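You operate a simulated robot arm through the tools that you are given. There is no shell and no other tool.

The job below is to be done with a simulated two-armed robot. You get a single attempt, and the scene is never put back.

Task
Pick up the white bottle labelled "Cleaner" from the top shelf of the left rack with one hand, pass it to the other hand and put it on the wait bay. Set down upright: white bottle.

It is judged by the outcome, as a careful person would: the job done as asked, and still so three seconds after it is handed in. It fails if anything else is knocked over, pushed out of place, dropped, spilled or broken.

Robot
Two 7-joint arms with two-finger parallel grippers on one trunk, on a base that moves. Base frame: it is fixed to the floor where the robot stands at the start and does not move with it; the origin is under the middle of the robot, x ahead of it, y to its left, z up. Readings come in mm, rad, newtons and seconds.
The left shoulder is at the start at [50, 168, 1107], the right one opposite. With the tool pointing down near the work surface each hand reaches from about 100 to 600 mm from the robot's upright axis, wherever it stands, measured 20 degrees to its own side. Places, roughly: wait bay [3200, 400, 1100]; white bottle [3250, 1000, 1000]. Payload 1.57 kg a hand.
The TCP of each hand is the grasp point between the finger pads, 30 mm short of the fingertips. In the tool frame z runs along the fingers and y along their closing line. The gripper opens to 80 mm. The fingers are 17 mm wide and 12 mm thick; the gripper's body (40 by 82 mm) begins 80 mm behind the TCP.
Orientation is that of the tool frame in the base frame, as a unit quaternion [w, x, y, z]. With the fingers straight down and closing along the base's y, the tool's x points along the base's -x, its y along +y and its z along -z.

Tools
- The arms move only by the tool move_arm. It takes "left_deltas", "right_deltas" or both (then of equal length, played together; a hand with none holds still); each is a list of rows, each an object of numbers (a shift or turn left out is 0, a gripper value left out holds the last): "dx", "dy", "dz": the shift along the tool's x, y, z in mm; "rx", "ry", "rz": the turn, a rotation vector about the tool's x, y, z in rad. In form: [{"dx": .., "dy": .., "dz": .., "rx": .., "ry": .., "rz": ..}, ...]. A call has 1 to 20 rows; each row shifts and turns the commanded pose from where the row before left it, along the tool's axes as they then stand. "left_gripper" and "right_gripper" are, for a hand that has rows, the gripper command, from -1 (shut) to 1 (fully open), values between in proportion, set as the call begins (left out, the last holds). Rows are played at 5 a second. More than 50 mm and 0.15 rad between two rows, or a gripper value outside its range, and nothing of the call is played. A pose out of reach is approached as far as the arm can. The call stops where the force on the tool passes 40 N (or 10 N more than at its start, if that is more) or the arm is blocked; 0.2 s more then pass. The fingers move at their own pace (about 45 mm/s each) and stop on an object; they squeeze with about 38 N. The grip force told is the motor's: it shows also when the fingers shut on nothing. Time passes only in rows, and 0.2 s behind the last, so rows that do not move let the fingers close. The reply holds the time, the measured pose of the TCP, the force on the tool along the base axes, the opening and the grip force, in the units named above and with some noise, with the torque about the TCP (base axes, N m) and any sound that the robot's microphone picked up.
- Cameras (640 x 400 px; columns grow to the right, rows downward): "scene" is now at [130.2, 8.1, 1329.1]; the picture's right is [0.09, -1.00, 0.00], its down [-0.48, -0.04, -0.88] and it looks along [0.87, 0.07, -0.48] (base axes); focal length 274 px, centre (320, 200). "left" rides on the left gripper at [72, 7, -122] in its tool frame; the picture's right is [-0.09, 1.00, 0.00], its down [-0.84, -0.08, -0.54] and it looks along [-0.54, -0.05, 0.84] (tool axes); focal length 238 px, centre (320, 200). "right" rides on the right gripper at [72, -7, -122] in its tool frame; the picture's right is [0.09, 1.00, 0.00], its down [-0.84, 0.08, -0.54] and it looks along [-0.54, 0.05, 0.84] (tool axes); focal length 238 px, centre (320, 200).
- get_image(camera): a new picture of that camera. It takes no simulated time.
- raise_lower(by): slides the trunk up (or, below 0, down) by that many mm; the arms and the scene camera ride with it, the base frame stays. It gives what a move gives, with no picture.
- steer(legs): drives the robot by 1 to 6 legs, each [ahead, left, turn to the left] in mm, mm and rad, along the robot's own axes; the way and the turn of a leg run together, so that a leg with both is an arc; at most 1500 mm and 3.142 rad a leg. The arms and the cameras ride along, it lands a little off, and it stops where it bumps. It gives what a move gives.
- head_to(pan, tilt): turns the head with the scene camera to pan (to the left, within 1.396 rad either way) and tilt (down, from -0.506 to 1.204), counted from straight ahead of the robot. It gives what a move gives.
- measure_at(camera, pixels): for up to 12 pixels [column, row] of the newest picture of that camera ("zoom" is the newest enlarged one), the place [x, y, z] in the base frame of the surface seen there, good to about 2 mm. It takes no simulated time.
- close_up(camera, box): a new picture of the part [left, top, right, bottom] of that camera's present view, enlarged. It takes no simulated time.
- finish_job(): hands the job in; it is judged then, once.

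Open the grippers and draw the arms clear of the work before you hand the job in, unless the task says otherwise.

The tools are called after ">>>" as a command line: name --argument value ..., lists and objects as JSON in quotes. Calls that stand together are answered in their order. move_arm: Moves the arms, as the interface text tells. Its arguments: {"type":"object","properties":{"left_deltas":{"type":"array"},"left_gripper":{"type":"number"},"right_deltas":{"type":"array"},"right_gripper":{"type":"number"}},"required":[]} The other tools are called the same way: raise_lower (by) moves the trunk up or down; steer (legs) drives the base; head_to (pan, tilt) turns the head that bears the scene camera; get_image (camera) takes a picture; measure_at (camera, pixels) gives the place of the surface under pixels of a picture; close_up (camera, box) takes an enlarged picture of a part of a camera's view; finish_job () hands the job in.

At the start:

```text
t: 0.0
left_tool_pos: [383.8, 145.2, 1199.3]
left_orientation: [0.0, -0.001, 1.0, 0.001]
left_force: [-0.2, 0.2, 0.2]
left_ft_torque: [0.02, 0.01, 0.02]
left_grip_width: 80.0
left_finger_force: 0.0
right_tool_pos: [436.9, -183.9, 1158.3]
right_orientation: [0.001, 0.0, 1.0, 0.0]
right_force: [0.3, -0.4, -0.1]
right_ft_torque: [0.0, 0.01, 0.0]
right_grip_width: 80.2
right_finger_force: 0.0
trunk travel left (down, up): [-275.0, 168.0]
robot x, y, heading: [0.5, -1.6, 0.003]
head pan, tilt (commanded): [0.086, 0.504]
```

scene: 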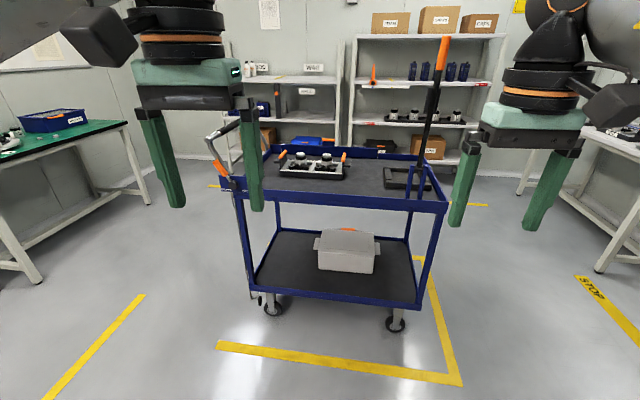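
right: 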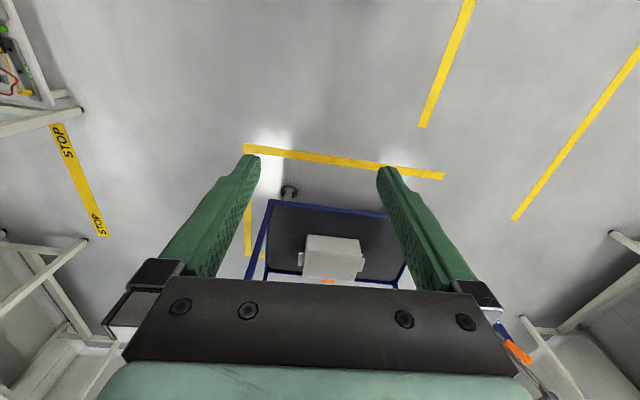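
left: 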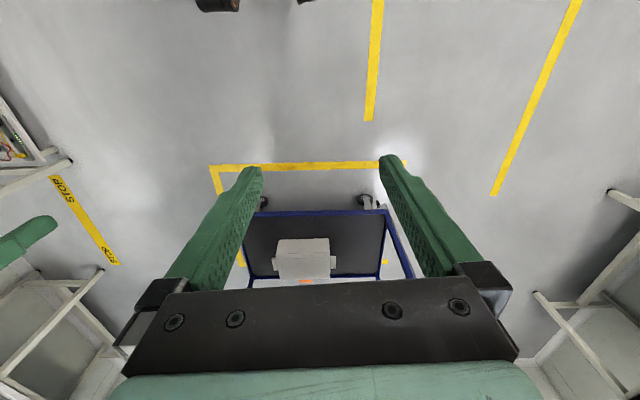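

The scene picture shows a cart ahead and two racks at the far wall; white bottles seem to stand at about (255,70) on the left rack. I take an enlarged view of the left rack.

>>> close_up --camera "scene" --box '[200, 40, 360, 140]'

>>> close_up --camera "scene" --box '[200, 100, 480, 275]'

```text
4.00 times, centred on (280, 90) of scene
```

zoom: 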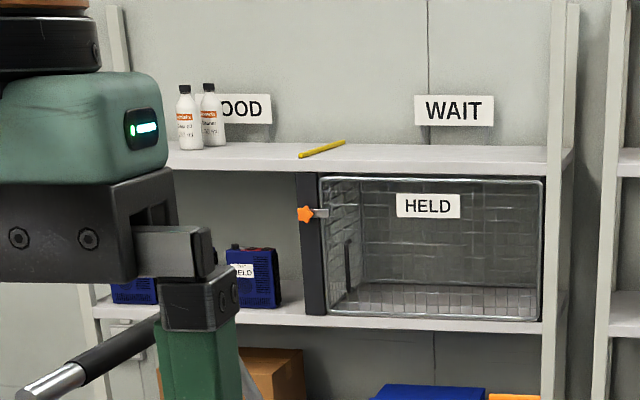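

```text
2.29 times, centred on (340, 188) of scene
```

zoom: 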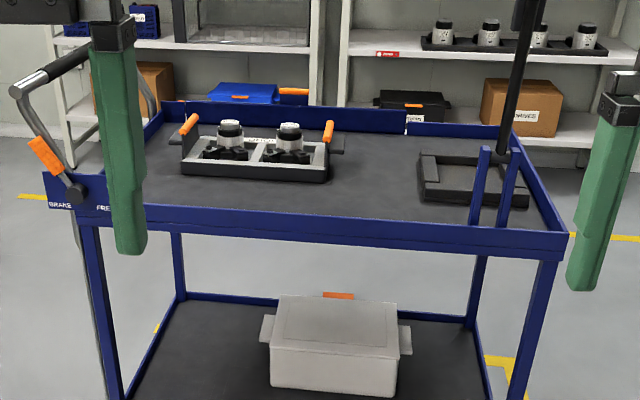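

The two bottles sit next to the GOOD sign on the top shelf, with a pencil between GOOD and WAIT. I enlarge further to read the labels and then measure.

>>> close_up --camera "scene" --box '[232, 50, 296, 90]'

>>> get_image --camera "scene"

```text
10.00 times, centred on (264, 70) of scene
```

zoom: 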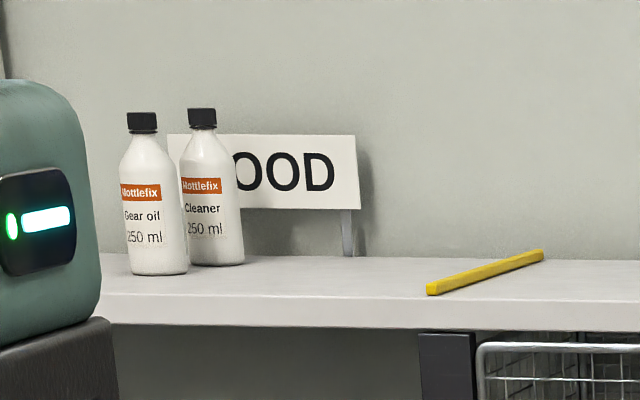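

```text
taken
```

scene: 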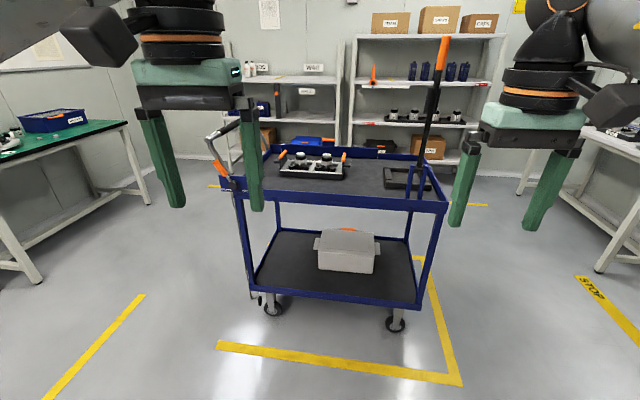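

The right-hand bottle (zoom (212,190)) reads "Cleaner", the left one (155,200) "Gear oil". I measure both bottles, the pencil, the shelf and the signs.

>>> measure_at --camera "zoom" --pixels '[[204, 118], [210, 190], [216, 255], [142, 120], [150, 190], [160, 268], [432, 290], [540, 255], [300, 290], [300, 170], [300, 315], [60, 240]]'

>>> measure_at --camera "scene" --pixels '[[314, 68], [314, 79], [330, 79], [300, 84], [262, 250], [430, 200], [280, 155], [420, 150], [290, 380], [270, 310], [397, 325], [330, 120]]'

```text
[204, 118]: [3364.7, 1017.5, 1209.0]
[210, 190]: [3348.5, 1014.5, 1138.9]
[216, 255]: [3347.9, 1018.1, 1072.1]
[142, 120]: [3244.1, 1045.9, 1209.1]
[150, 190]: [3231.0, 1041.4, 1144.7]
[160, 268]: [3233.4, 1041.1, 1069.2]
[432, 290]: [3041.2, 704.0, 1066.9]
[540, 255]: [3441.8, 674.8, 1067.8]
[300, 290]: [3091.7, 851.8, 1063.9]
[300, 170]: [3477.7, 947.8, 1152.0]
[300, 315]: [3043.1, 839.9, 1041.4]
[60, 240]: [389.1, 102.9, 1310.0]
```

```text
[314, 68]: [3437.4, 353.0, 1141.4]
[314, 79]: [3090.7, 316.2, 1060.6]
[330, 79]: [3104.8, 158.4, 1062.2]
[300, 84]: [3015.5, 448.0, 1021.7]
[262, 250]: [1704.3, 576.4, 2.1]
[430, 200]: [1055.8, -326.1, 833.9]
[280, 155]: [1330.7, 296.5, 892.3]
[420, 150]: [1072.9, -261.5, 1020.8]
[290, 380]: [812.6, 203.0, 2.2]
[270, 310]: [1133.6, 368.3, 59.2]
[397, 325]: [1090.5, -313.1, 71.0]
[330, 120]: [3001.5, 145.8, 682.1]
```

Shelf top is at z≈1062, Cleaner's axis is near (3378, 1016), Gear oil stands in front near (3262, 1042). I need a driving route around the cart, so I look left and right with the head.

>>> head_to --pan 0.6 --tilt 0.4

>>> get_image --camera "scene"

```text
t: 0.9
left_tool_pos: [384.2, 143.9, 1200.1]
left_orientation: [0.0, -0.001, 1.0, 0.0]
left_force: [-0.3, 0.3, -0.3]
left_ft_torque: [0.0, 0.0, -0.04]
left_grip_width: 79.7
left_finger_force: 0.1
right_tool_pos: [437.2, -183.9, 1157.6]
right_orientation: [0.001, 0.0, 1.0, 0.0]
right_force: [0.0, 0.1, 0.8]
right_ft_torque: [-0.04, 0.0, -0.02]
right_grip_width: 80.0
right_finger_force: 0.0
trunk travel left (down, up): [-275.0, 168.0]
robot x, y, heading: [-0.1, 0.9, 0.001]
head pan, tilt (commanded): [0.6, 0.4]
```

```text
taken
```

scene: 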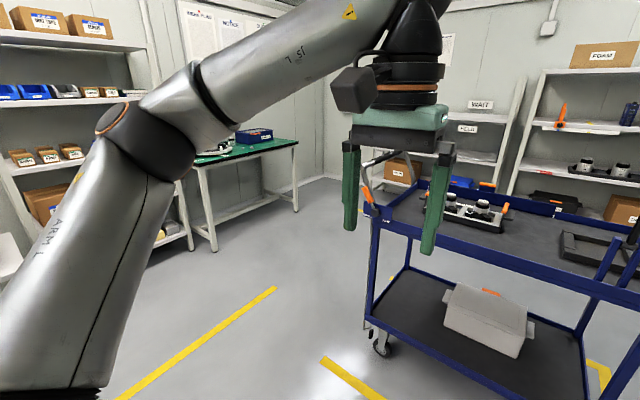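

There is an aisle between the cart (left post about (375,270)) and the green table (right leg about (293,175)). I measure these limits.

>>> measure_at --camera "scene" --pixels '[[295, 208], [297, 145], [214, 245], [205, 160], [382, 350], [370, 200], [372, 160], [395, 145], [277, 290], [330, 200], [370, 230], [260, 200]]'

>>> head_to --pan -0.4 --tilt 0.4

>>> get_image --camera "scene"

```text
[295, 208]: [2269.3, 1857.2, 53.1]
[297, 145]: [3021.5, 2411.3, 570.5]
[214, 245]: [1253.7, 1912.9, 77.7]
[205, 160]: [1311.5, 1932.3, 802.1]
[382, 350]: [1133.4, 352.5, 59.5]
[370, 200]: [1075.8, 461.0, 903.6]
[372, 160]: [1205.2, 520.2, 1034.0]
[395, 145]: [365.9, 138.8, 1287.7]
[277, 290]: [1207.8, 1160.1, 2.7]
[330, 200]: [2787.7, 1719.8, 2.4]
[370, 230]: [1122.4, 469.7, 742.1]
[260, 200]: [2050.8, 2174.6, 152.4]
```

```text
t: 2.2
left_tool_pos: [384.1, 145.8, 1200.0]
left_orientation: [-0.001, 0.0, 1.0, 0.0]
left_force: [-0.5, 0.5, 0.7]
left_ft_torque: [0.0, -0.01, -0.01]
left_grip_width: 80.1
left_finger_force: 0.1
right_tool_pos: [437.3, -183.9, 1157.7]
right_orientation: [0.0, 0.0, 1.0, 0.001]
right_force: [-0.4, -0.4, 0.0]
right_ft_torque: [0.03, 0.0, -0.01]
right_grip_width: 79.9
right_finger_force: 0.1
trunk travel left (down, up): [-275.0, 168.0]
robot x, y, heading: [0.7, -1.9, -0.001]
head pan, tilt (commanded): [-0.4, 0.4]
```

```text
taken
```

scene: 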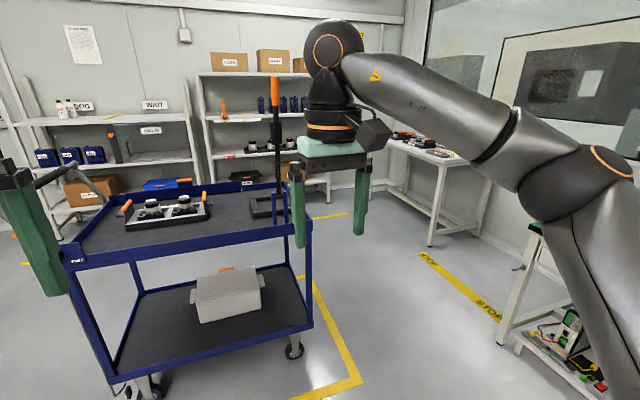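

The right aisle is similar. Before driving I look straight down to see the robot's own base footprint.

>>> head_to --pan 0.0 --tilt 1.2

>>> get_image --camera "scene"

```text
t: 3.3
left_tool_pos: [386.0, 143.9, 1200.2]
left_orientation: [0.0, -0.001, 1.0, 0.0]
left_force: [-0.3, -0.3, -0.1]
left_ft_torque: [-0.01, 0.04, -0.02]
left_grip_width: 80.3
left_finger_force: 0.0
right_tool_pos: [436.9, -182.9, 1157.7]
right_orientation: [-0.001, -0.001, 1.0, 0.0]
right_force: [-0.2, -0.8, -0.3]
right_ft_torque: [0.0, 0.01, 0.0]
right_grip_width: 79.7
right_finger_force: 0.1
trunk travel left (down, up): [-275.0, 168.0]
robot x, y, heading: [-2.3, 1.8, -0.003]
head pan, tilt (commanded): [0.0, 1.201]
```

```text
taken
```

scene: 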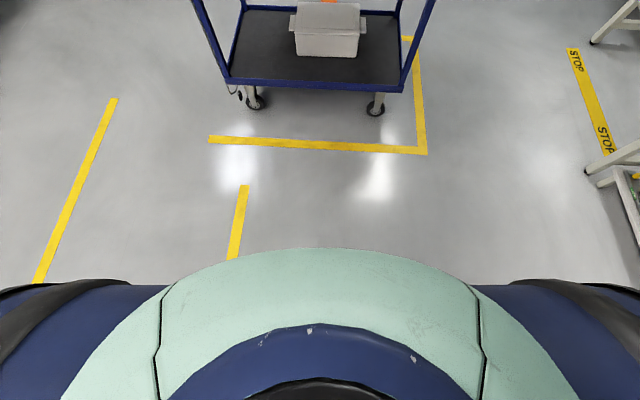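

The robot's front rim is at row ~250; I measure it to learn the footprint.

>>> measure_at --camera "scene" --pixels '[[320, 256], [320, 300], [180, 300], [460, 300], [100, 300], [60, 300], [560, 300], [320, 340], [20, 320], [620, 320], [320, 270], [240, 265]]'

```text
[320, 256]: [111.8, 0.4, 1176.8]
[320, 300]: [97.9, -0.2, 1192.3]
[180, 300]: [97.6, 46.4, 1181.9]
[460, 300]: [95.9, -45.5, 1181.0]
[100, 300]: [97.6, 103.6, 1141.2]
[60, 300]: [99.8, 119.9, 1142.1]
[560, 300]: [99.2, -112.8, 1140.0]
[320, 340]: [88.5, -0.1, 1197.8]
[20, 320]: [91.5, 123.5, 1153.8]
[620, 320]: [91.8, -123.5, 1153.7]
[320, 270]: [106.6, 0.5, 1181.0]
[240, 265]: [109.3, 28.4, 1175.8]
```

That is only the chest (x≈112). I check the nearest visible floor points to bound the base's extent.

>>> measure_at --camera "scene" --pixels '[[320, 240], [320, 246], [160, 270], [480, 270], [130, 275], [236, 255], [38, 280], [520, 270]]'

```text
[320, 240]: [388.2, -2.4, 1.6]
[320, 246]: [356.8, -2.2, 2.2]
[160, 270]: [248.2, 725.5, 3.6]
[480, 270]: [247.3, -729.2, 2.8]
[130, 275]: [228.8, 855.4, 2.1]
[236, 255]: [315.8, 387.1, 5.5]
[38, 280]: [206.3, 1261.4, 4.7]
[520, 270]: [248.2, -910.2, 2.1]
```

The base front is somewhere under 350 mm but hidden. I turn the left hand half round so its camera looks back at the robot's base.

>>> move_arm --left_deltas '[{"rz": 0.15}, {"rz": 0.15}, {"rz": 0.15}, {"rz": 0.15}, {"rz": 0.15}, {"rz": 0.15}, {"rz": 0.15}, {"rz": 0.15}, {"rz": 0.15}, {"rz": 0.15}, {"rz": 0.15}, {"rz": 0.15}, {"rz": 0.15}, {"rz": 0.15}, {"rz": 0.15}, {"rz": 0.15}, {"rz": 0.15}, {"rz": 0.15}]'

>>> get_image --camera "left"

```text
t: 6.6
left_tool_pos: [170.0, 61.1, 1107.1]
left_orientation: [0.002, 0.897, 0.441, 0.003]
left_force: [5.9, -1.2, 6.3]
left_ft_torque: [0.09, 0.2, -0.06]
left_grip_width: 74.3
left_finger_force: 0.1
left hand out of reach, approached as far as the arm can: row 7, 8, 9, 10, 11, 12, 13, 14, 15, 16
right_tool_pos: [437.3, -184.1, 1158.1]
right_orientation: [0.0, 0.0, 1.0, 0.0]
right_force: [0.1, 0.4, 0.3]
right_ft_torque: [-0.04, 0.01, -0.04]
right_grip_width: 79.9
right_finger_force: 0.2
trunk travel left (down, up): [-275.0, 168.0]
robot x, y, heading: [0.5, -0.6, 0.001]
head pan, tilt (commanded): [0.0, 1.201]
stopped in row 16 (left hand): the force on the tool passed its limit at 62 N (the readings are from after the stop); the commanded pose is now the measured one
```

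```text
taken
```

left: 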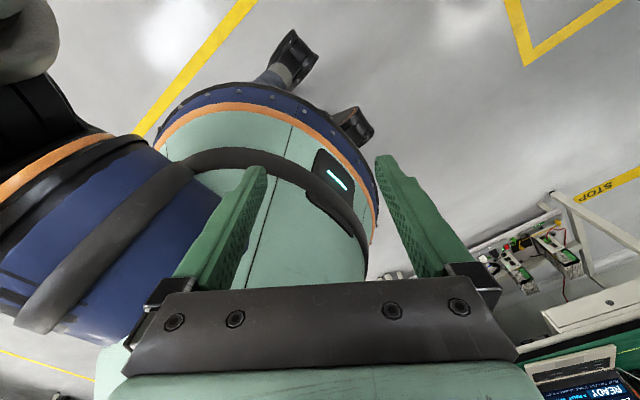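

The half turn ran into the wrist limits and the hand pulled in and touched the robot's own body. The view does show the base; I measure its extent before unwinding.

>>> measure_at --camera "left" --pixels '[[293, 45], [305, 65], [290, 85], [355, 125], [370, 140], [375, 190], [330, 110], [200, 100], [160, 140], [345, 180], [260, 130], [390, 272]]'

>>> get_image --camera "scene"

```text
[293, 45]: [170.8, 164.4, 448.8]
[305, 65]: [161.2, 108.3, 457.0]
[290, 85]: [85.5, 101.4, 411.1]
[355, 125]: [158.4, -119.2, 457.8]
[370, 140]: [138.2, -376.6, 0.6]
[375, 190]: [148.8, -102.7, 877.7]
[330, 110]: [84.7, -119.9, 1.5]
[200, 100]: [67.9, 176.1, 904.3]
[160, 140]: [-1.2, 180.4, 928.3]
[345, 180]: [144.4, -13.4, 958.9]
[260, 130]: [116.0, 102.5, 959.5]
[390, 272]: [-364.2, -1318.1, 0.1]
```

```text
taken
```

scene: 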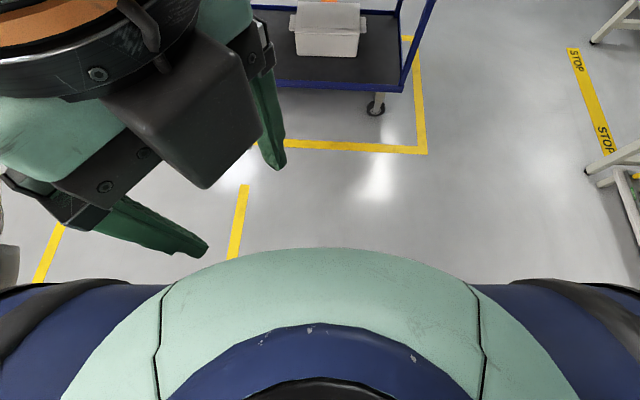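

The base seems slim: black knobs at x≈170, z≈450 and floor visible at (85,-120). I draw the left hand forward away from the chest, keeping its orientation, and look again.

>>> move_arm --left_deltas '[{"dx": 6, "dy": 8}, {"dx": 12, "dy": 16}, {"dx": 18, "dy": 24}, {"dx": 18, "dy": 24}, {"dx": 18, "dy": 24}, {"dx": 18, "dy": 24}]'

>>> get_image --camera "left"

```text
t: 8.0
left_tool_pos: [170.5, 61.2, 1106.6]
left_orientation: [0.002, 0.898, 0.441, 0.002]
left_force: [10.0, -0.3, 11.8]
left_ft_torque: [0.28, 0.47, -0.28]
left_grip_width: 73.1
left_finger_force: 0.0
left hand out of reach, approached as far as the arm can: row 1, 2, 3, 4, 5, 6
right_tool_pos: [436.6, -183.7, 1158.1]
right_orientation: [0.0, 0.0, 1.0, 0.0]
right_force: [0.7, 0.8, 0.4]
right_ft_torque: [-0.01, 0.02, -0.01]
right_grip_width: 79.8
right_finger_force: 0.0
trunk travel left (down, up): [-275.0, 168.0]
robot x, y, heading: [-2.1, 2.9, 0.001]
head pan, tilt (commanded): [0.0, 1.201]
```

```text
taken
```

left: 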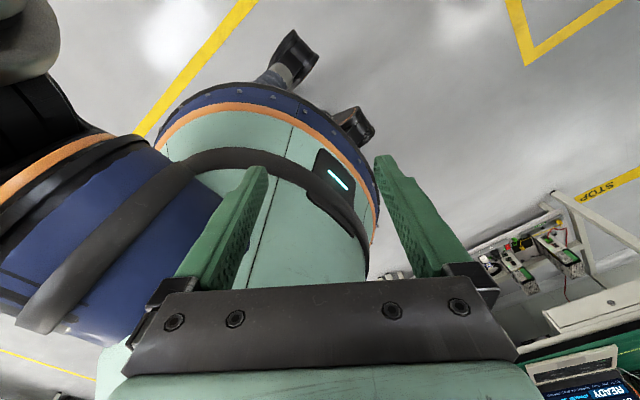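

The hand did not move because this wrist angle is at a joint limit, so I unwind the turn step by step.

>>> move_arm --left_deltas '[{"rz": -0.15}, {"rz": -0.15}, {"rz": -0.15}, {"rz": -0.15}]'

```text
t: 8.3
left_tool_pos: [172.6, 64.3, 1105.5]
left_orientation: [-0.002, 0.878, 0.479, 0.008]
left_force: [5.4, -1.8, 1.8]
left_ft_torque: [0.08, 0.15, 0.0]
left_grip_width: 74.9
left_finger_force: 0.1
right_tool_pos: [436.9, -184.5, 1157.5]
right_orientation: [0.0, 0.0, 1.0, 0.0]
right_force: [-0.5, 0.1, -0.8]
right_ft_torque: [-0.01, 0.01, 0.0]
right_grip_width: 79.9
right_finger_force: 0.1
trunk travel left (down, up): [-275.0, 168.0]
robot x, y, heading: [-2.1, -0.4, -0.001]
head pan, tilt (commanded): [0.0, 1.201]
stopped in row 1 (left hand): the force on the tool passed its limit at 49 N (the readings are from after the stop); the commanded pose is now the measured one
```

The inner finger presses on the chest when turning in place, so I combine moving forward with unwinding.

>>> move_arm --left_deltas '[{"dx": 11, "dy": 17}, {"dx": 13.6, "dy": 21, "rz": -0.05}, {"dx": 13, "dy": 21.5, "rz": -0.1}, {"dx": 11.3, "dy": 22.3, "rz": -0.1}, {"dx": 9.1, "dy": 23.3, "rz": -0.1}, {"dx": 6.7, "dy": 24.1, "rz": -0.1}, {"dx": 4.3, "dy": 24.6, "rz": -0.1}]'

>>> get_image --camera "left"

```text
t: 9.9
left_tool_pos: [303.1, 62.3, 1098.3]
left_orientation: [0.0, 0.715, 0.699, 0.008]
left_force: [-0.1, -0.1, -1.1]
left_ft_torque: [0.0, 0.0, 0.03]
left_grip_width: 80.0
left_finger_force: 0.2
left hand out of reach, approached as far as the arm can: row 1, 2, 3, 4, 5
right_tool_pos: [438.0, -184.0, 1156.8]
right_orientation: [0.001, 0.0, 1.0, -0.001]
right_force: [0.3, 0.1, -1.5]
right_ft_torque: [-0.01, 0.04, 0.0]
right_grip_width: 80.0
right_finger_force: 0.0
trunk travel left (down, up): [-275.0, 168.0]
robot x, y, heading: [1.0, 0.4, -0.002]
head pan, tilt (commanded): [0.0, 1.201]
```

```text
taken
```

left: 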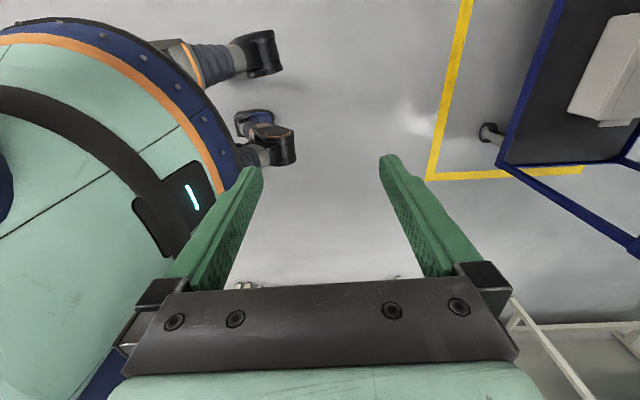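

The hand is free (force ≈ 0). The view shows two knees and a foot under the torso; I measure them for the front extent.

>>> measure_at --camera "left" --pixels '[[278, 62], [270, 40], [292, 150], [280, 135], [255, 120], [240, 122], [215, 110], [200, 75], [268, 112], [150, 50], [235, 160], [390, 160]]'

```text
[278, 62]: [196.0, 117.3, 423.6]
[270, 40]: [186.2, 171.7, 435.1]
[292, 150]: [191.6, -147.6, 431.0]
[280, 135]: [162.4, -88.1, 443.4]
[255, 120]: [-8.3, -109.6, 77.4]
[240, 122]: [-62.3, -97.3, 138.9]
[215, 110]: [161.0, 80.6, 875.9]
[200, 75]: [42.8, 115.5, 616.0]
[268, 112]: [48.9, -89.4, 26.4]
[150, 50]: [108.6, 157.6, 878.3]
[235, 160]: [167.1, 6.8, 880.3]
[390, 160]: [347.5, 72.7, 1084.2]
```

Robot front extent is about 200 mm (knees x≈196). I return the left hand to its starting pose: first shift, then unwind the remaining ~1.59 rad.

>>> move_arm --left_deltas '[{"dx": 21, "dy": 20, "dz": -25}, {"dx": 21, "dy": 20, "dz": -25}, {"dx": 21, "dy": 20, "dz": -25}, {"dx": 20, "dy": 20, "dz": -25}, {"rz": -0.145}, {"rz": -0.145}, {"rz": -0.145}, {"rz": -0.145}, {"rz": -0.145}, {"rz": -0.145}, {"rz": -0.145}, {"rz": -0.145}, {"rz": -0.145}, {"rz": -0.145}, {"rz": -0.138}]'

>>> head_to --pan 0.3 --tilt 0.45

>>> get_image --camera "scene"

```text
t: 13.1
left_tool_pos: [275.4, 93.2, 1147.9]
left_orientation: [0.006, 0.002, 1.0, 0.007]
left_force: [-0.4, 0.0, 0.5]
left_ft_torque: [0.0, 0.02, -0.01]
left_grip_width: 80.2
left_finger_force: 0.0
left hand out of reach, approached as far as the arm can: row 1, 2, 3, 4
right_tool_pos: [436.6, -184.6, 1157.9]
right_orientation: [0.0, -0.001, 1.0, 0.0]
right_force: [-0.7, 0.0, 0.6]
right_ft_torque: [0.02, -0.02, 0.01]
right_grip_width: 80.2
right_finger_force: 0.2
trunk travel left (down, up): [-275.0, 168.0]
robot x, y, heading: [0.8, 0.5, -0.0]
head pan, tilt (commanded): [0.0, 1.201]
```

```text
t: 14.2
left_tool_pos: [273.9, 93.2, 1149.2]
left_orientation: [0.006, 0.005, 1.0, 0.005]
left_force: [0.0, -0.1, -0.3]
left_ft_torque: [-0.03, -0.01, -0.01]
left_grip_width: 80.2
left_finger_force: 0.2
right_tool_pos: [436.1, -184.1, 1156.6]
right_orientation: [0.0, 0.0, 1.0, 0.0]
right_force: [0.2, 0.2, 0.1]
right_ft_torque: [-0.01, 0.0, 0.02]
right_grip_width: 80.1
right_finger_force: 0.1
trunk travel left (down, up): [-275.0, 168.0]
robot x, y, heading: [0.8, 2.3, -0.004]
head pan, tilt (commanded): [0.3, 0.45]
```

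```text
taken
```

scene: 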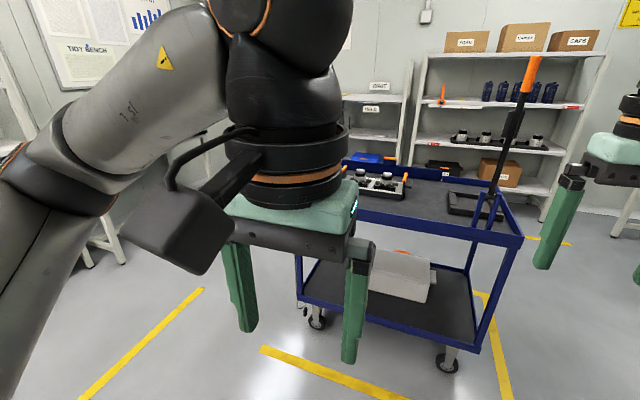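

The left hand is back pointing down at (274, 93, 1149). I check the floor to the left before driving sideways.

>>> head_to --pan 1.2 --tilt 0.45

>>> get_image --camera "scene"

```text
t: 15.4
left_tool_pos: [275.1, 93.9, 1148.7]
left_orientation: [0.006, 0.005, 1.0, 0.006]
left_force: [0.1, 0.6, -0.3]
left_ft_torque: [-0.06, -0.03, 0.01]
left_grip_width: 79.8
left_finger_force: 0.0
right_tool_pos: [436.4, -183.5, 1156.8]
right_orientation: [0.0, 0.0, 1.0, -0.001]
right_force: [-0.7, 0.6, -0.5]
right_ft_torque: [0.0, 0.04, -0.01]
right_grip_width: 80.2
right_finger_force: 0.1
trunk travel left (down, up): [-275.0, 168.0]
robot x, y, heading: [1.5, 1.5, -0.001]
head pan, tilt (commanded): [1.201, 0.45]
```

```text
taken
```

scene: 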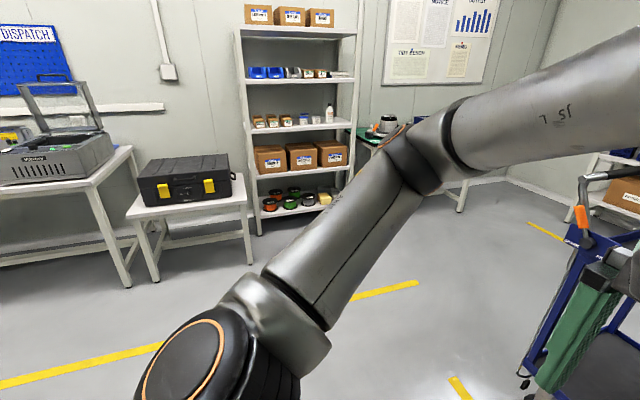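

The left side is open floor out to the rack and tables. I measure the elbow and the nearest furniture.

>>> measure_at --camera "scene" --pixels '[[405, 165], [430, 150], [395, 140], [250, 225], [155, 275], [460, 205], [345, 150], [585, 210], [575, 240], [130, 210]]'

```text
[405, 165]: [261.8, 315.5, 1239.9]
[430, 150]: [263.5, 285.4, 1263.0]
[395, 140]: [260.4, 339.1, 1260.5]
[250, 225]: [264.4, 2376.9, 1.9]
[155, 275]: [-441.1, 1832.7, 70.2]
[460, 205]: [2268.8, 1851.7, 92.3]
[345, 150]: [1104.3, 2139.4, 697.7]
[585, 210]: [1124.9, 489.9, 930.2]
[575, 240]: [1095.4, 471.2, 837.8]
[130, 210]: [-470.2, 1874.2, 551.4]
```

The elbow reaches y≈+360 and the aisle is clear (cart handle at y≈520, table leg at y≈1850). I drive left, then ahead past the cart toward the left rack.

>>> steer --legs '[[0, 1120, 0], [1200, 0, 0], [800, -150, 0]]'

>>> head_to --pan 0.0 --tilt 0.35

>>> get_image --camera "scene"

```text
t: 35.2
left_tool_pos: [2255.2, 1053.6, 1148.3]
left_orientation: [0.007, 0.021, 1.0, 0.006]
left_force: [0.2, -0.2, 0.3]
left_ft_torque: [-0.02, 0.04, 0.0]
left_grip_width: 80.3
left_finger_force: 0.1
right_tool_pos: [2409.1, 770.1, 1157.4]
right_orientation: [0.0, 0.017, 1.0, 0.0]
right_force: [0.0, 0.7, 0.4]
right_ft_torque: [0.01, 0.01, 0.01]
right_grip_width: 79.9
right_finger_force: 0.0
trunk travel left (down, up): [-275.0, 168.0]
robot x, y, heading: [1978.4, 969.9, -0.036]
head pan, tilt (commanded): [1.201, 0.45]
```

```text
t: 36.6
left_tool_pos: [2257.1, 1054.6, 1148.2]
left_orientation: [0.006, 0.022, 1.0, 0.005]
left_force: [0.1, 0.5, 0.8]
left_ft_torque: [-0.01, -0.02, -0.03]
left_grip_width: 80.1
left_finger_force: 0.0
right_tool_pos: [2408.4, 770.8, 1156.7]
right_orientation: [0.001, 0.017, 1.0, -0.001]
right_force: [0.0, 0.5, -0.8]
right_ft_torque: [-0.04, 0.02, 0.04]
right_grip_width: 79.9
right_finger_force: 0.0
trunk travel left (down, up): [-275.0, 168.0]
robot x, y, heading: [1978.5, 972.0, -0.03]
head pan, tilt (commanded): [0.0, 0.351]
```

```text
taken
```

scene: 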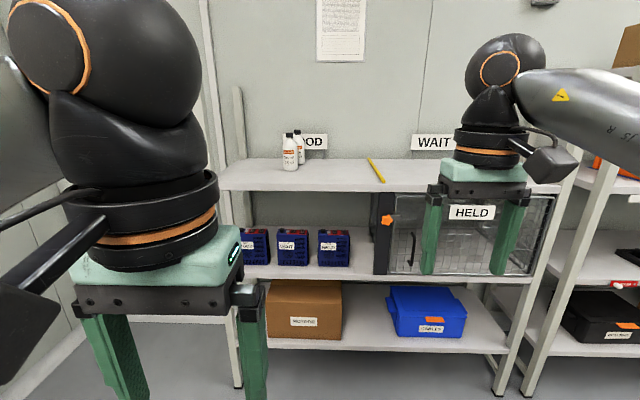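

I'm at about (1978, 971) with heading −0.03; the bottles are at (295,148). I take a close-up for precise positions.

>>> close_up --camera "scene" --box '[264, 120, 344, 170]'

>>> measure_at --camera "scene" --pixels '[[250, 186], [450, 200], [225, 190], [560, 188], [370, 160], [384, 182], [430, 142], [386, 220], [425, 225], [310, 275], [310, 350], [237, 385]]'

```text
8.00 times, centred on (304, 145) of scene
```

zoom: 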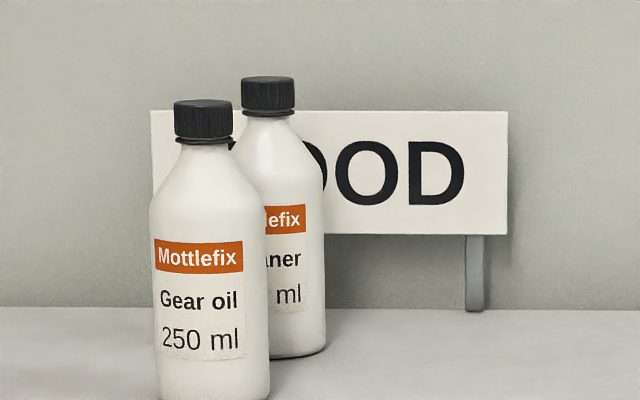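

```text
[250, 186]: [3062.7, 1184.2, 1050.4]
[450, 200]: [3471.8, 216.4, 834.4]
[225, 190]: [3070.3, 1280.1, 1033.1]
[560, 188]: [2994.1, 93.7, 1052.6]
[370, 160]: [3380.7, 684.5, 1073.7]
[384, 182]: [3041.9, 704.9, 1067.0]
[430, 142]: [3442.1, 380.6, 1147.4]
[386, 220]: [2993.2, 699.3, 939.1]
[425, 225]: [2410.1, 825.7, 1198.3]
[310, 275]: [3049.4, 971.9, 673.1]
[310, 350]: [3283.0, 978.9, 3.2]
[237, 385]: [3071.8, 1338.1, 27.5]
```

Now I measure the bottles in the close-up: Cleaner cap at (268,95), body edge (310,250), base (310,350); Gear oil cap (203,120) and body (205,300).

>>> measure_at --camera "zoom" --pixels '[[268, 100], [268, 80], [247, 100], [290, 100], [295, 190], [318, 250], [300, 345], [203, 125], [203, 104], [200, 220], [205, 385], [330, 370]]'

```text
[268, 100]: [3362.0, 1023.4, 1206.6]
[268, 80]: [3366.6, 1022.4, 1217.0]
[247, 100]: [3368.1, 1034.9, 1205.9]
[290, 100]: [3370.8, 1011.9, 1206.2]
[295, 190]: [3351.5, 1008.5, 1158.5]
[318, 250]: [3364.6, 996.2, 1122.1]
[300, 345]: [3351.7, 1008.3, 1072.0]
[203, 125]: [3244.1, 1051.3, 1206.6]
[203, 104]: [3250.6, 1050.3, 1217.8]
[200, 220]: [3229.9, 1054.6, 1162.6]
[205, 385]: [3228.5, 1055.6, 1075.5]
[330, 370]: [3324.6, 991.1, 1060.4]
```

Cleaner's axis is at about (3375, 1023), cap top z≈1217; Gear oil at (3257, 1051). I raise the trunk so both hands clear the bottles, then drive part of the way to the rack.

>>> raise_lower --by 160

>>> steer --legs '[[560, -100, 0.033]]'

>>> get_image --camera "scene"

```text
t: 38.5
left_tool_pos: [2254.7, 1053.4, 1307.6]
left_orientation: [0.007, 0.021, 1.0, 0.006]
left_force: [-0.3, -0.1, 0.5]
left_ft_torque: [-0.01, 0.01, 0.0]
left_grip_width: 80.0
left_finger_force: 0.0
right_tool_pos: [2408.9, 770.3, 1316.9]
right_orientation: [-0.001, 0.018, 1.0, 0.0]
right_force: [-0.2, -0.4, 0.6]
right_ft_torque: [0.03, -0.02, -0.02]
right_grip_width: 79.8
right_finger_force: 0.1
trunk travel left (down, up): [-435.0, 8.0]
robot x, y, heading: [1975.5, 971.8, -0.033]
head pan, tilt (commanded): [0.0, 0.351]
```

```text
t: 41.7
left_tool_pos: [2808.2, 956.1, 1307.6]
left_orientation: [0.007, 0.004, 1.0, 0.006]
left_force: [0.3, 0.3, 0.1]
left_ft_torque: [0.0, -0.04, 0.01]
left_grip_width: 80.2
left_finger_force: 0.0
right_tool_pos: [2970.4, 680.9, 1317.4]
right_orientation: [0.0, 0.0, 1.0, 0.0]
right_force: [0.9, -0.6, 0.8]
right_ft_torque: [-0.01, -0.01, 0.01]
right_grip_width: 80.3
right_finger_force: 0.1
trunk travel left (down, up): [-435.0, 8.0]
robot x, y, heading: [2529.2, 865.5, 0.007]
head pan, tilt (commanded): [0.0, 0.351]
```

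```text
taken
```

scene: 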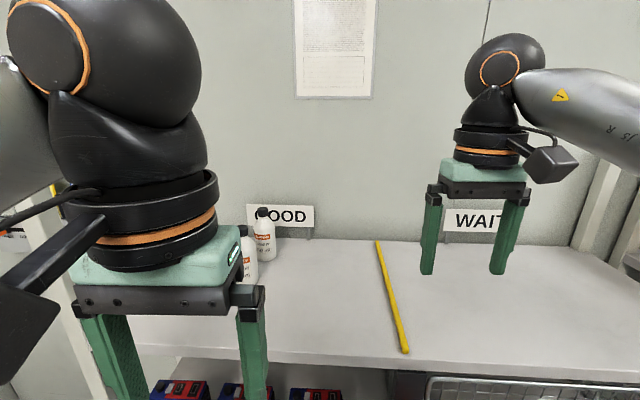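

The bottles are behind the left hand at (264,235). I test the left arm's forward reach here, still short of the bottles (target ≈ (3130, 1043)), before driving closer.

>>> move_arm --left_deltas '[{"dx": -40, "dy": 11}, {"dx": -40, "dy": 11}, {"dx": -40, "dy": 11}, {"dx": -40, "dy": 11}, {"dx": -40, "dy": 11}, {"dx": -40, "dy": 11}, {"dx": -40, "dy": 11}, {"dx": -40, "dy": 11}]'

>>> get_image --camera "scene"

>>> get_image --camera "left"

```text
t: 43.5
left_tool_pos: [3101.1, 1036.6, 1311.3]
left_orientation: [0.007, 0.004, 1.0, 0.006]
left_force: [-0.3, 0.3, 0.2]
left_ft_torque: [-0.02, 0.0, 0.0]
left_grip_width: 79.9
left_finger_force: 0.1
left hand out of reach, approached as far as the arm can: row 8
right_tool_pos: [2969.0, 679.9, 1316.5]
right_orientation: [0.0, 0.0, 1.0, 0.001]
right_force: [-0.2, 1.0, -0.4]
right_ft_torque: [-0.02, -0.02, 0.02]
right_grip_width: 79.7
right_finger_force: 0.0
trunk travel left (down, up): [-435.0, 8.0]
robot x, y, heading: [2531.2, 866.9, -0.003]
head pan, tilt (commanded): [0.0, 0.351]
```

```text
taken
```

scene: 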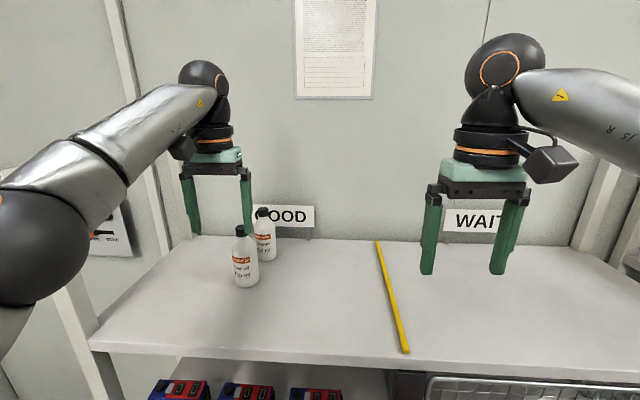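

```text
taken
```

left: 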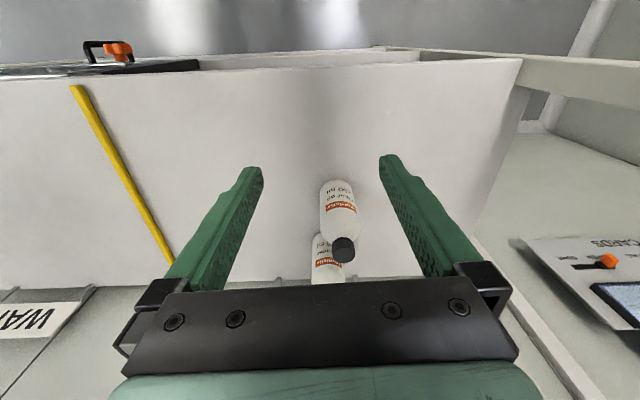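

The left arm with the tool vertical tops out at 570 mm ahead at this height, so I tilt the hand 25° forward to gain reach, then drive up to the rack with the fingers (z≈1280) well above the bottles (top 1217).

>>> move_arm --left_deltas '[{"ry": -0.145}, {"ry": -0.145}, {"ry": -0.146}]'

>>> steer --legs '[[215, -18, 0]]'

>>> get_image --camera "scene"

>>> get_image --camera "left"

```text
t: 44.3
left_tool_pos: [3098.5, 1037.0, 1310.0]
left_orientation: [0.224, 0.004, 0.975, 0.004]
left_force: [-0.5, 0.2, -0.5]
left_ft_torque: [-0.02, -0.03, 0.02]
left_grip_width: 80.1
left_finger_force: 0.0
right_tool_pos: [2970.2, 680.0, 1318.1]
right_orientation: [0.0, 0.0, 1.0, 0.0]
right_force: [-0.1, 0.4, -0.1]
right_ft_torque: [-0.03, -0.02, 0.02]
right_grip_width: 79.9
right_finger_force: 0.0
trunk travel left (down, up): [-435.0, 8.0]
robot x, y, heading: [2532.8, 864.7, -0.0]
head pan, tilt (commanded): [0.0, 0.351]
```

```text
t: 46.0
left_tool_pos: [3311.5, 1015.2, 1309.8]
left_orientation: [0.222, 0.007, 0.975, 0.004]
left_force: [1.6, -0.1, -0.9]
left_ft_torque: [0.05, 0.05, 0.0]
left_grip_width: 80.1
left_finger_force: 0.1
right_tool_pos: [3181.5, 659.3, 1317.7]
right_orientation: [0.0, 0.003, 1.0, 0.0]
right_force: [0.6, 0.0, -0.8]
right_ft_torque: [0.03, 0.04, 0.0]
right_grip_width: 80.0
right_finger_force: 0.0
trunk travel left (down, up): [-435.0, 8.0]
robot x, y, heading: [2744.8, 846.1, -0.011]
head pan, tilt (commanded): [0.0, 0.351]
```

```text
taken
```

scene: 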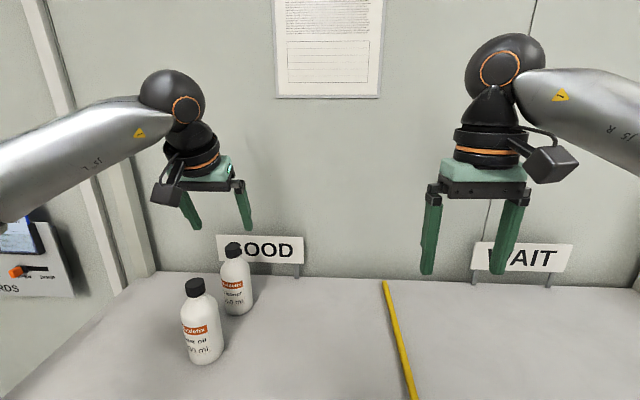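

```text
taken
```

left: 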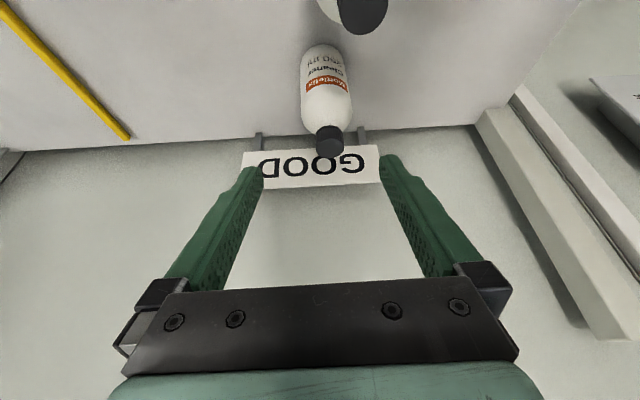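

Both bottles are visible from the left hand camera: Cleaner's cap at (330,140). I measure it with the left and the scene cameras.

>>> measure_at --camera "left" --pixels '[[330, 128], [318, 130], [342, 132], [330, 150], [330, 143], [328, 110], [310, 100], [350, 105], [325, 60], [360, 20], [340, 175]]'

>>> close_up --camera "scene" --box '[160, 230, 288, 310]'

```text
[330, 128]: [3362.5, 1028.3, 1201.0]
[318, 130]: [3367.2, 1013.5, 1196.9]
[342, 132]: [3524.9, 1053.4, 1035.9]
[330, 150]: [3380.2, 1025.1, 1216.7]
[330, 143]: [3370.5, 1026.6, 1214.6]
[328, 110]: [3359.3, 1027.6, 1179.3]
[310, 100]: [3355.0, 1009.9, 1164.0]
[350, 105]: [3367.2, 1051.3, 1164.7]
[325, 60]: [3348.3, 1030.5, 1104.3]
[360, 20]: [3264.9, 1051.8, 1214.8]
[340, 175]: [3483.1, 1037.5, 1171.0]
```

```text
5.00 times, centred on (224, 270) of scene
```

zoom: 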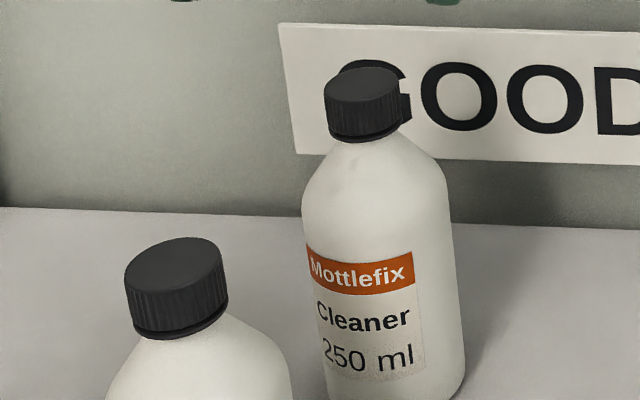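

>>> measure_at --camera "zoom" --pixels '[[362, 85], [330, 95], [395, 90], [365, 70], [385, 75], [345, 85], [365, 120], [340, 150], [320, 180], [375, 160], [175, 260], [440, 180]]'

>>> close_up --camera "left" --box '[280, 90, 376, 165]'

```text
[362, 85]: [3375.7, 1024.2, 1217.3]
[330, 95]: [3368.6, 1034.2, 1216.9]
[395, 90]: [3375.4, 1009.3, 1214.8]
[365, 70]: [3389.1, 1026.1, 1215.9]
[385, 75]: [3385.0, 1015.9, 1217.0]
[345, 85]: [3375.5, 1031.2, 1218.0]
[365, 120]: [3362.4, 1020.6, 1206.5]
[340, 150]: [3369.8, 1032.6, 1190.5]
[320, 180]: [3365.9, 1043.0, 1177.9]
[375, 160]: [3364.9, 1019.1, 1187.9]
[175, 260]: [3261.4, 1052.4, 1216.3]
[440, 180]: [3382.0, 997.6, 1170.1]
```

```text
5.33 times, centred on (328, 128) of left
```

zoom: 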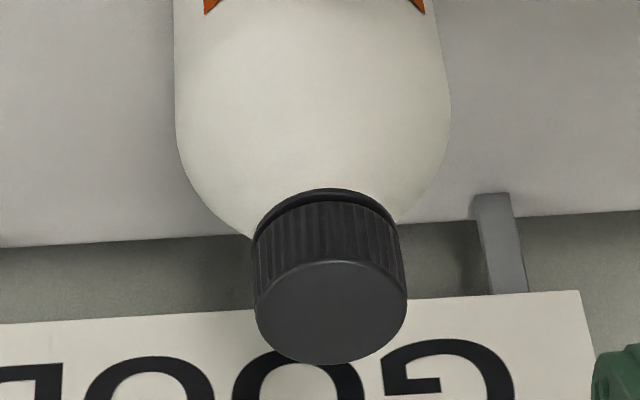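

The cap's axis is at about (3376.5, 1024.7), top 1217, cap bottom ≈1198. I move the left hand horizontally above it first (z stays ≈1310).

>>> move_arm --left_deltas '[{"dx": -18, "dy": 3.4, "dz": 8.6}, {"dx": -18, "dy": 3.4, "dz": 8.6}, {"dx": -17.8, "dy": 3.4, "dz": 8.7}]' --left_gripper 1

>>> get_image --camera "scene"

>>> get_image --camera "left"

```text
t: 46.8
left_tool_pos: [3374.4, 1022.8, 1312.7]
left_orientation: [0.222, 0.007, 0.975, 0.005]
left_force: [0.1, 0.0, -0.3]
left_ft_torque: [-0.01, 0.04, 0.02]
left_grip_width: 80.0
left_finger_force: 0.1
right_tool_pos: [3180.4, 658.0, 1318.3]
right_orientation: [0.0, 0.002, 1.0, 0.0]
right_force: [0.2, -0.3, -0.4]
right_ft_torque: [0.0, 0.01, -0.02]
right_grip_width: 80.1
right_finger_force: 0.1
trunk travel left (down, up): [-435.0, 8.0]
robot x, y, heading: [2742.0, 843.8, -0.004]
head pan, tilt (commanded): [0.0, 0.351]
```

```text
taken
```

scene: 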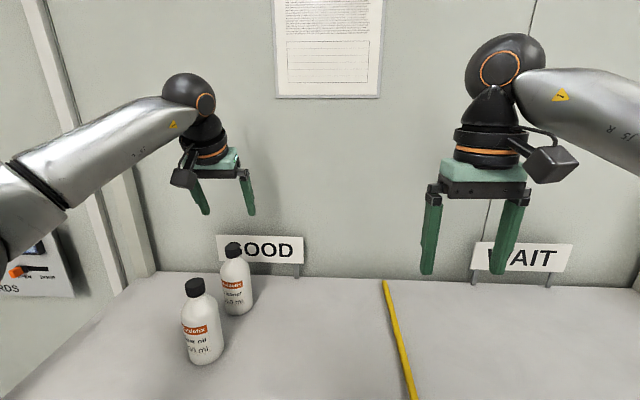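

```text
taken
```

left: 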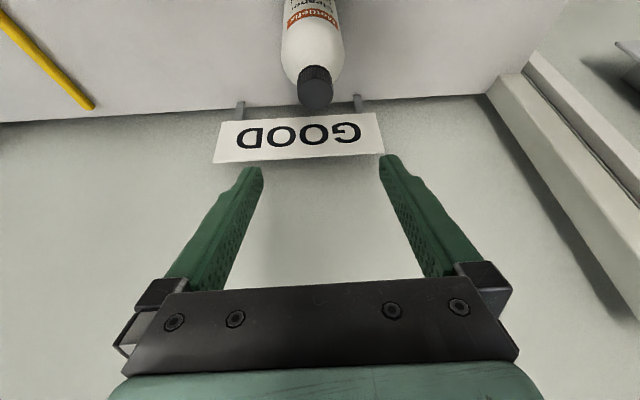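

Now above the cap at (3374, 1023, 1313); the cap is at (316,90) in the left view. I measure it once more from both cameras.

>>> measure_at --camera "left" --pixels '[[316, 92], [316, 98], [304, 90], [328, 90], [315, 75], [316, 86]]'

>>> measure_at --camera "scene" --pixels '[[232, 247], [232, 245], [226, 248], [239, 247], [232, 254]]'

```text
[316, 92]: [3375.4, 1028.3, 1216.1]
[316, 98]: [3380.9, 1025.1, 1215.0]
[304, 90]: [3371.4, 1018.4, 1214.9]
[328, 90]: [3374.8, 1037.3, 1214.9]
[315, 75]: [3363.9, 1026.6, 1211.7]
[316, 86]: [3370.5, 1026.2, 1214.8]
```

```text
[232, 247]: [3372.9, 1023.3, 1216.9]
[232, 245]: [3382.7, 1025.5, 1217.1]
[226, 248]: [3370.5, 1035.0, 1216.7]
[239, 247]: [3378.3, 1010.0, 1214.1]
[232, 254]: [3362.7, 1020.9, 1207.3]
```

Both readings put the cap axis at about (3376, 1024.7). I descend partway (≈55 mm) and check alignment.

>>> move_arm --left_deltas '[{"dx": 8.4, "dy": 0.2, "dz": 16.1}, {"dx": 8.4, "dy": 0.2, "dz": 16.1}, {"dx": 8.4, "dy": 0.2, "dz": 16.1}]'

>>> get_image --camera "left"

>>> close_up --camera "scene" --box '[140, 170, 300, 270]'

```text
t: 47.6
left_tool_pos: [3370.5, 1027.5, 1256.6]
left_orientation: [0.222, 0.007, 0.975, 0.004]
left_force: [0.0, -0.9, 0.9]
left_ft_torque: [-0.01, 0.01, 0.03]
left_grip_width: 80.1
left_finger_force: 0.0
right_tool_pos: [3180.0, 660.2, 1317.9]
right_orientation: [0.0, 0.003, 1.0, 0.0]
right_force: [-0.3, -0.4, -0.2]
right_ft_torque: [0.04, -0.02, 0.01]
right_grip_width: 79.9
right_finger_force: 0.1
trunk travel left (down, up): [-435.0, 8.0]
robot x, y, heading: [2744.6, 848.9, -0.01]
head pan, tilt (commanded): [0.0, 0.351]
```

```text
taken
```

left: 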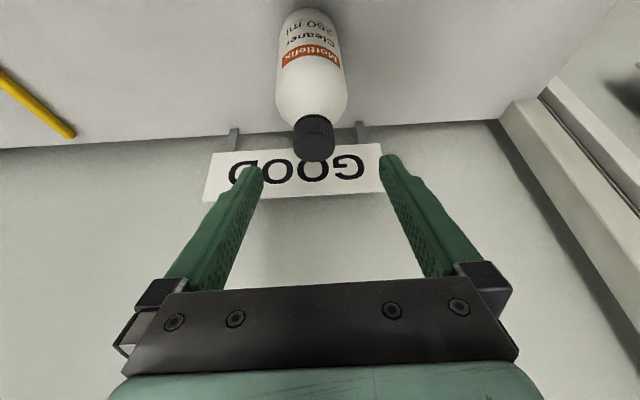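

```text
4.00 times, centred on (220, 220) of scene
```

zoom: 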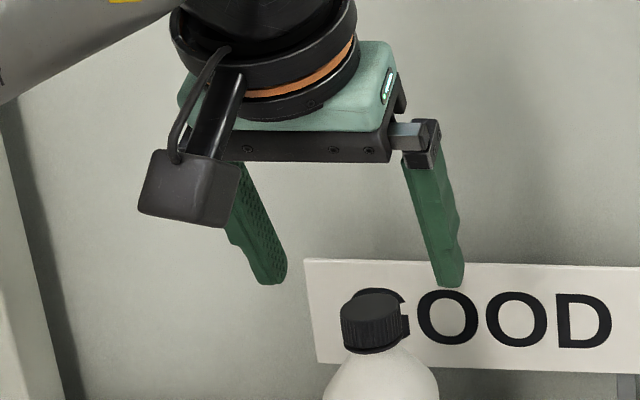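

The readings jump a few mm between calls (robot y 844→849), so I let one idle row pass and check whether the hand really sways relative to the cap, using the left close-up.

>>> close_up --camera "left" --box '[256, 100, 384, 180]'

>>> move_arm --left_deltas '[{}, {}]'

>>> close_up --camera "left" --box '[256, 100, 384, 180]'

>>> move_arm --left_deltas '[{}, {}]'

>>> close_up --camera "left" --box '[256, 100, 384, 180]'

```text
5.00 times, centred on (320, 140) of left
```

zoom: 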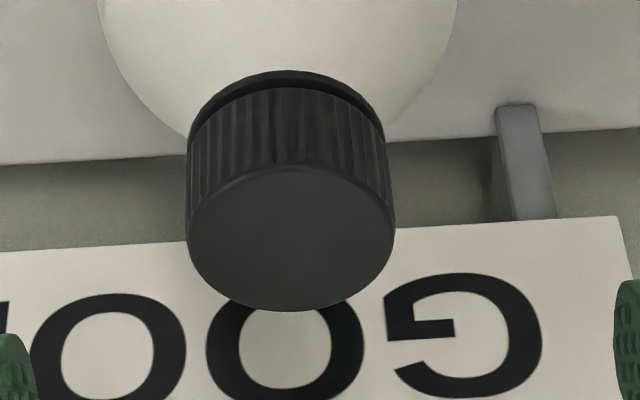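

```text
t: 48.2
left_tool_pos: [3369.7, 1027.3, 1256.0]
left_orientation: [0.222, 0.006, 0.975, 0.004]
left_force: [-0.1, 0.2, 0.4]
left_ft_torque: [0.01, -0.02, 0.01]
left_grip_width: 79.8
left_finger_force: 0.2
right_tool_pos: [3180.6, 659.7, 1317.5]
right_orientation: [0.001, 0.003, 1.0, 0.0]
right_force: [0.7, 0.3, -0.5]
right_ft_torque: [-0.06, 0.01, 0.0]
right_grip_width: 79.9
right_finger_force: 0.1
trunk travel left (down, up): [-435.0, 8.0]
robot x, y, heading: [2740.8, 841.4, -0.003]
head pan, tilt (commanded): [0.0, 0.351]
```

```text
5.00 times, centred on (320, 140) of left
```

zoom: 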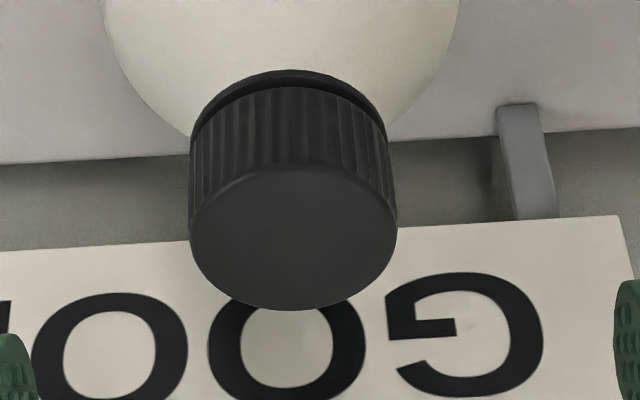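

```text
t: 48.8
left_tool_pos: [3369.3, 1027.1, 1255.3]
left_orientation: [0.222, 0.007, 0.975, 0.004]
left_force: [-0.4, 0.1, 0.2]
left_ft_torque: [0.02, -0.01, -0.02]
left_grip_width: 79.8
left_finger_force: 0.1
right_tool_pos: [3179.8, 658.9, 1317.9]
right_orientation: [-0.001, 0.002, 1.0, 0.0]
right_force: [-1.4, 0.4, 0.2]
right_ft_torque: [-0.01, -0.01, 0.03]
right_grip_width: 80.1
right_finger_force: 0.0
trunk travel left (down, up): [-435.0, 8.0]
robot x, y, heading: [2745.0, 848.6, -0.002]
head pan, tilt (commanded): [0.0, 0.351]
```

```text
5.00 times, centred on (320, 140) of left
```

zoom: 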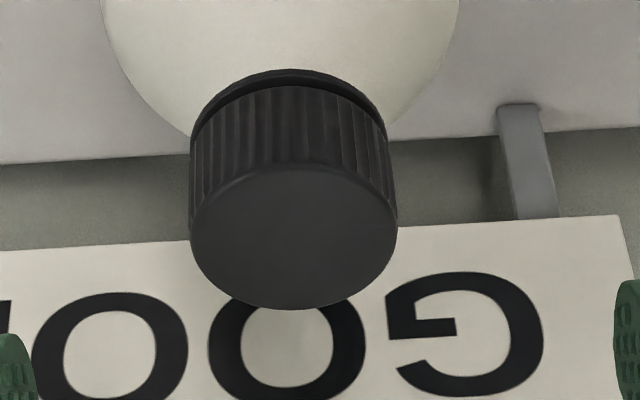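

The hand is steady (only the odometry reading is noisy). I measure the cap through this close-up to get its offset from the TCP.

>>> measure_at --camera "zoom" --pixels '[[293, 238], [293, 180], [293, 295], [205, 238], [382, 238], [293, 160], [293, 110], [200, 160], [388, 160], [250, 270], [340, 270]]'

>>> measure_at --camera "left" --pixels '[[255, 175], [392, 165], [251, 190], [398, 185]]'

```text
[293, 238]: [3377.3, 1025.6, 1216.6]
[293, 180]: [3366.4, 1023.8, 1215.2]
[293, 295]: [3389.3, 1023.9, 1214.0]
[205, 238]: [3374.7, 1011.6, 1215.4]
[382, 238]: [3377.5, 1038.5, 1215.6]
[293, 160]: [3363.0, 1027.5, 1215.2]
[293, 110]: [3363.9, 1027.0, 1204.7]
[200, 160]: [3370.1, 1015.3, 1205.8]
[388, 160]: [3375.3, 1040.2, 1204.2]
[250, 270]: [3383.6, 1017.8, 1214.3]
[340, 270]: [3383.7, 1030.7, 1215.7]
```

```text
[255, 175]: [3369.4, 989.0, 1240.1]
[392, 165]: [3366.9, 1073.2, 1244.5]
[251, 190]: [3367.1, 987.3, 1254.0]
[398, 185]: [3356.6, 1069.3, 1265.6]
```

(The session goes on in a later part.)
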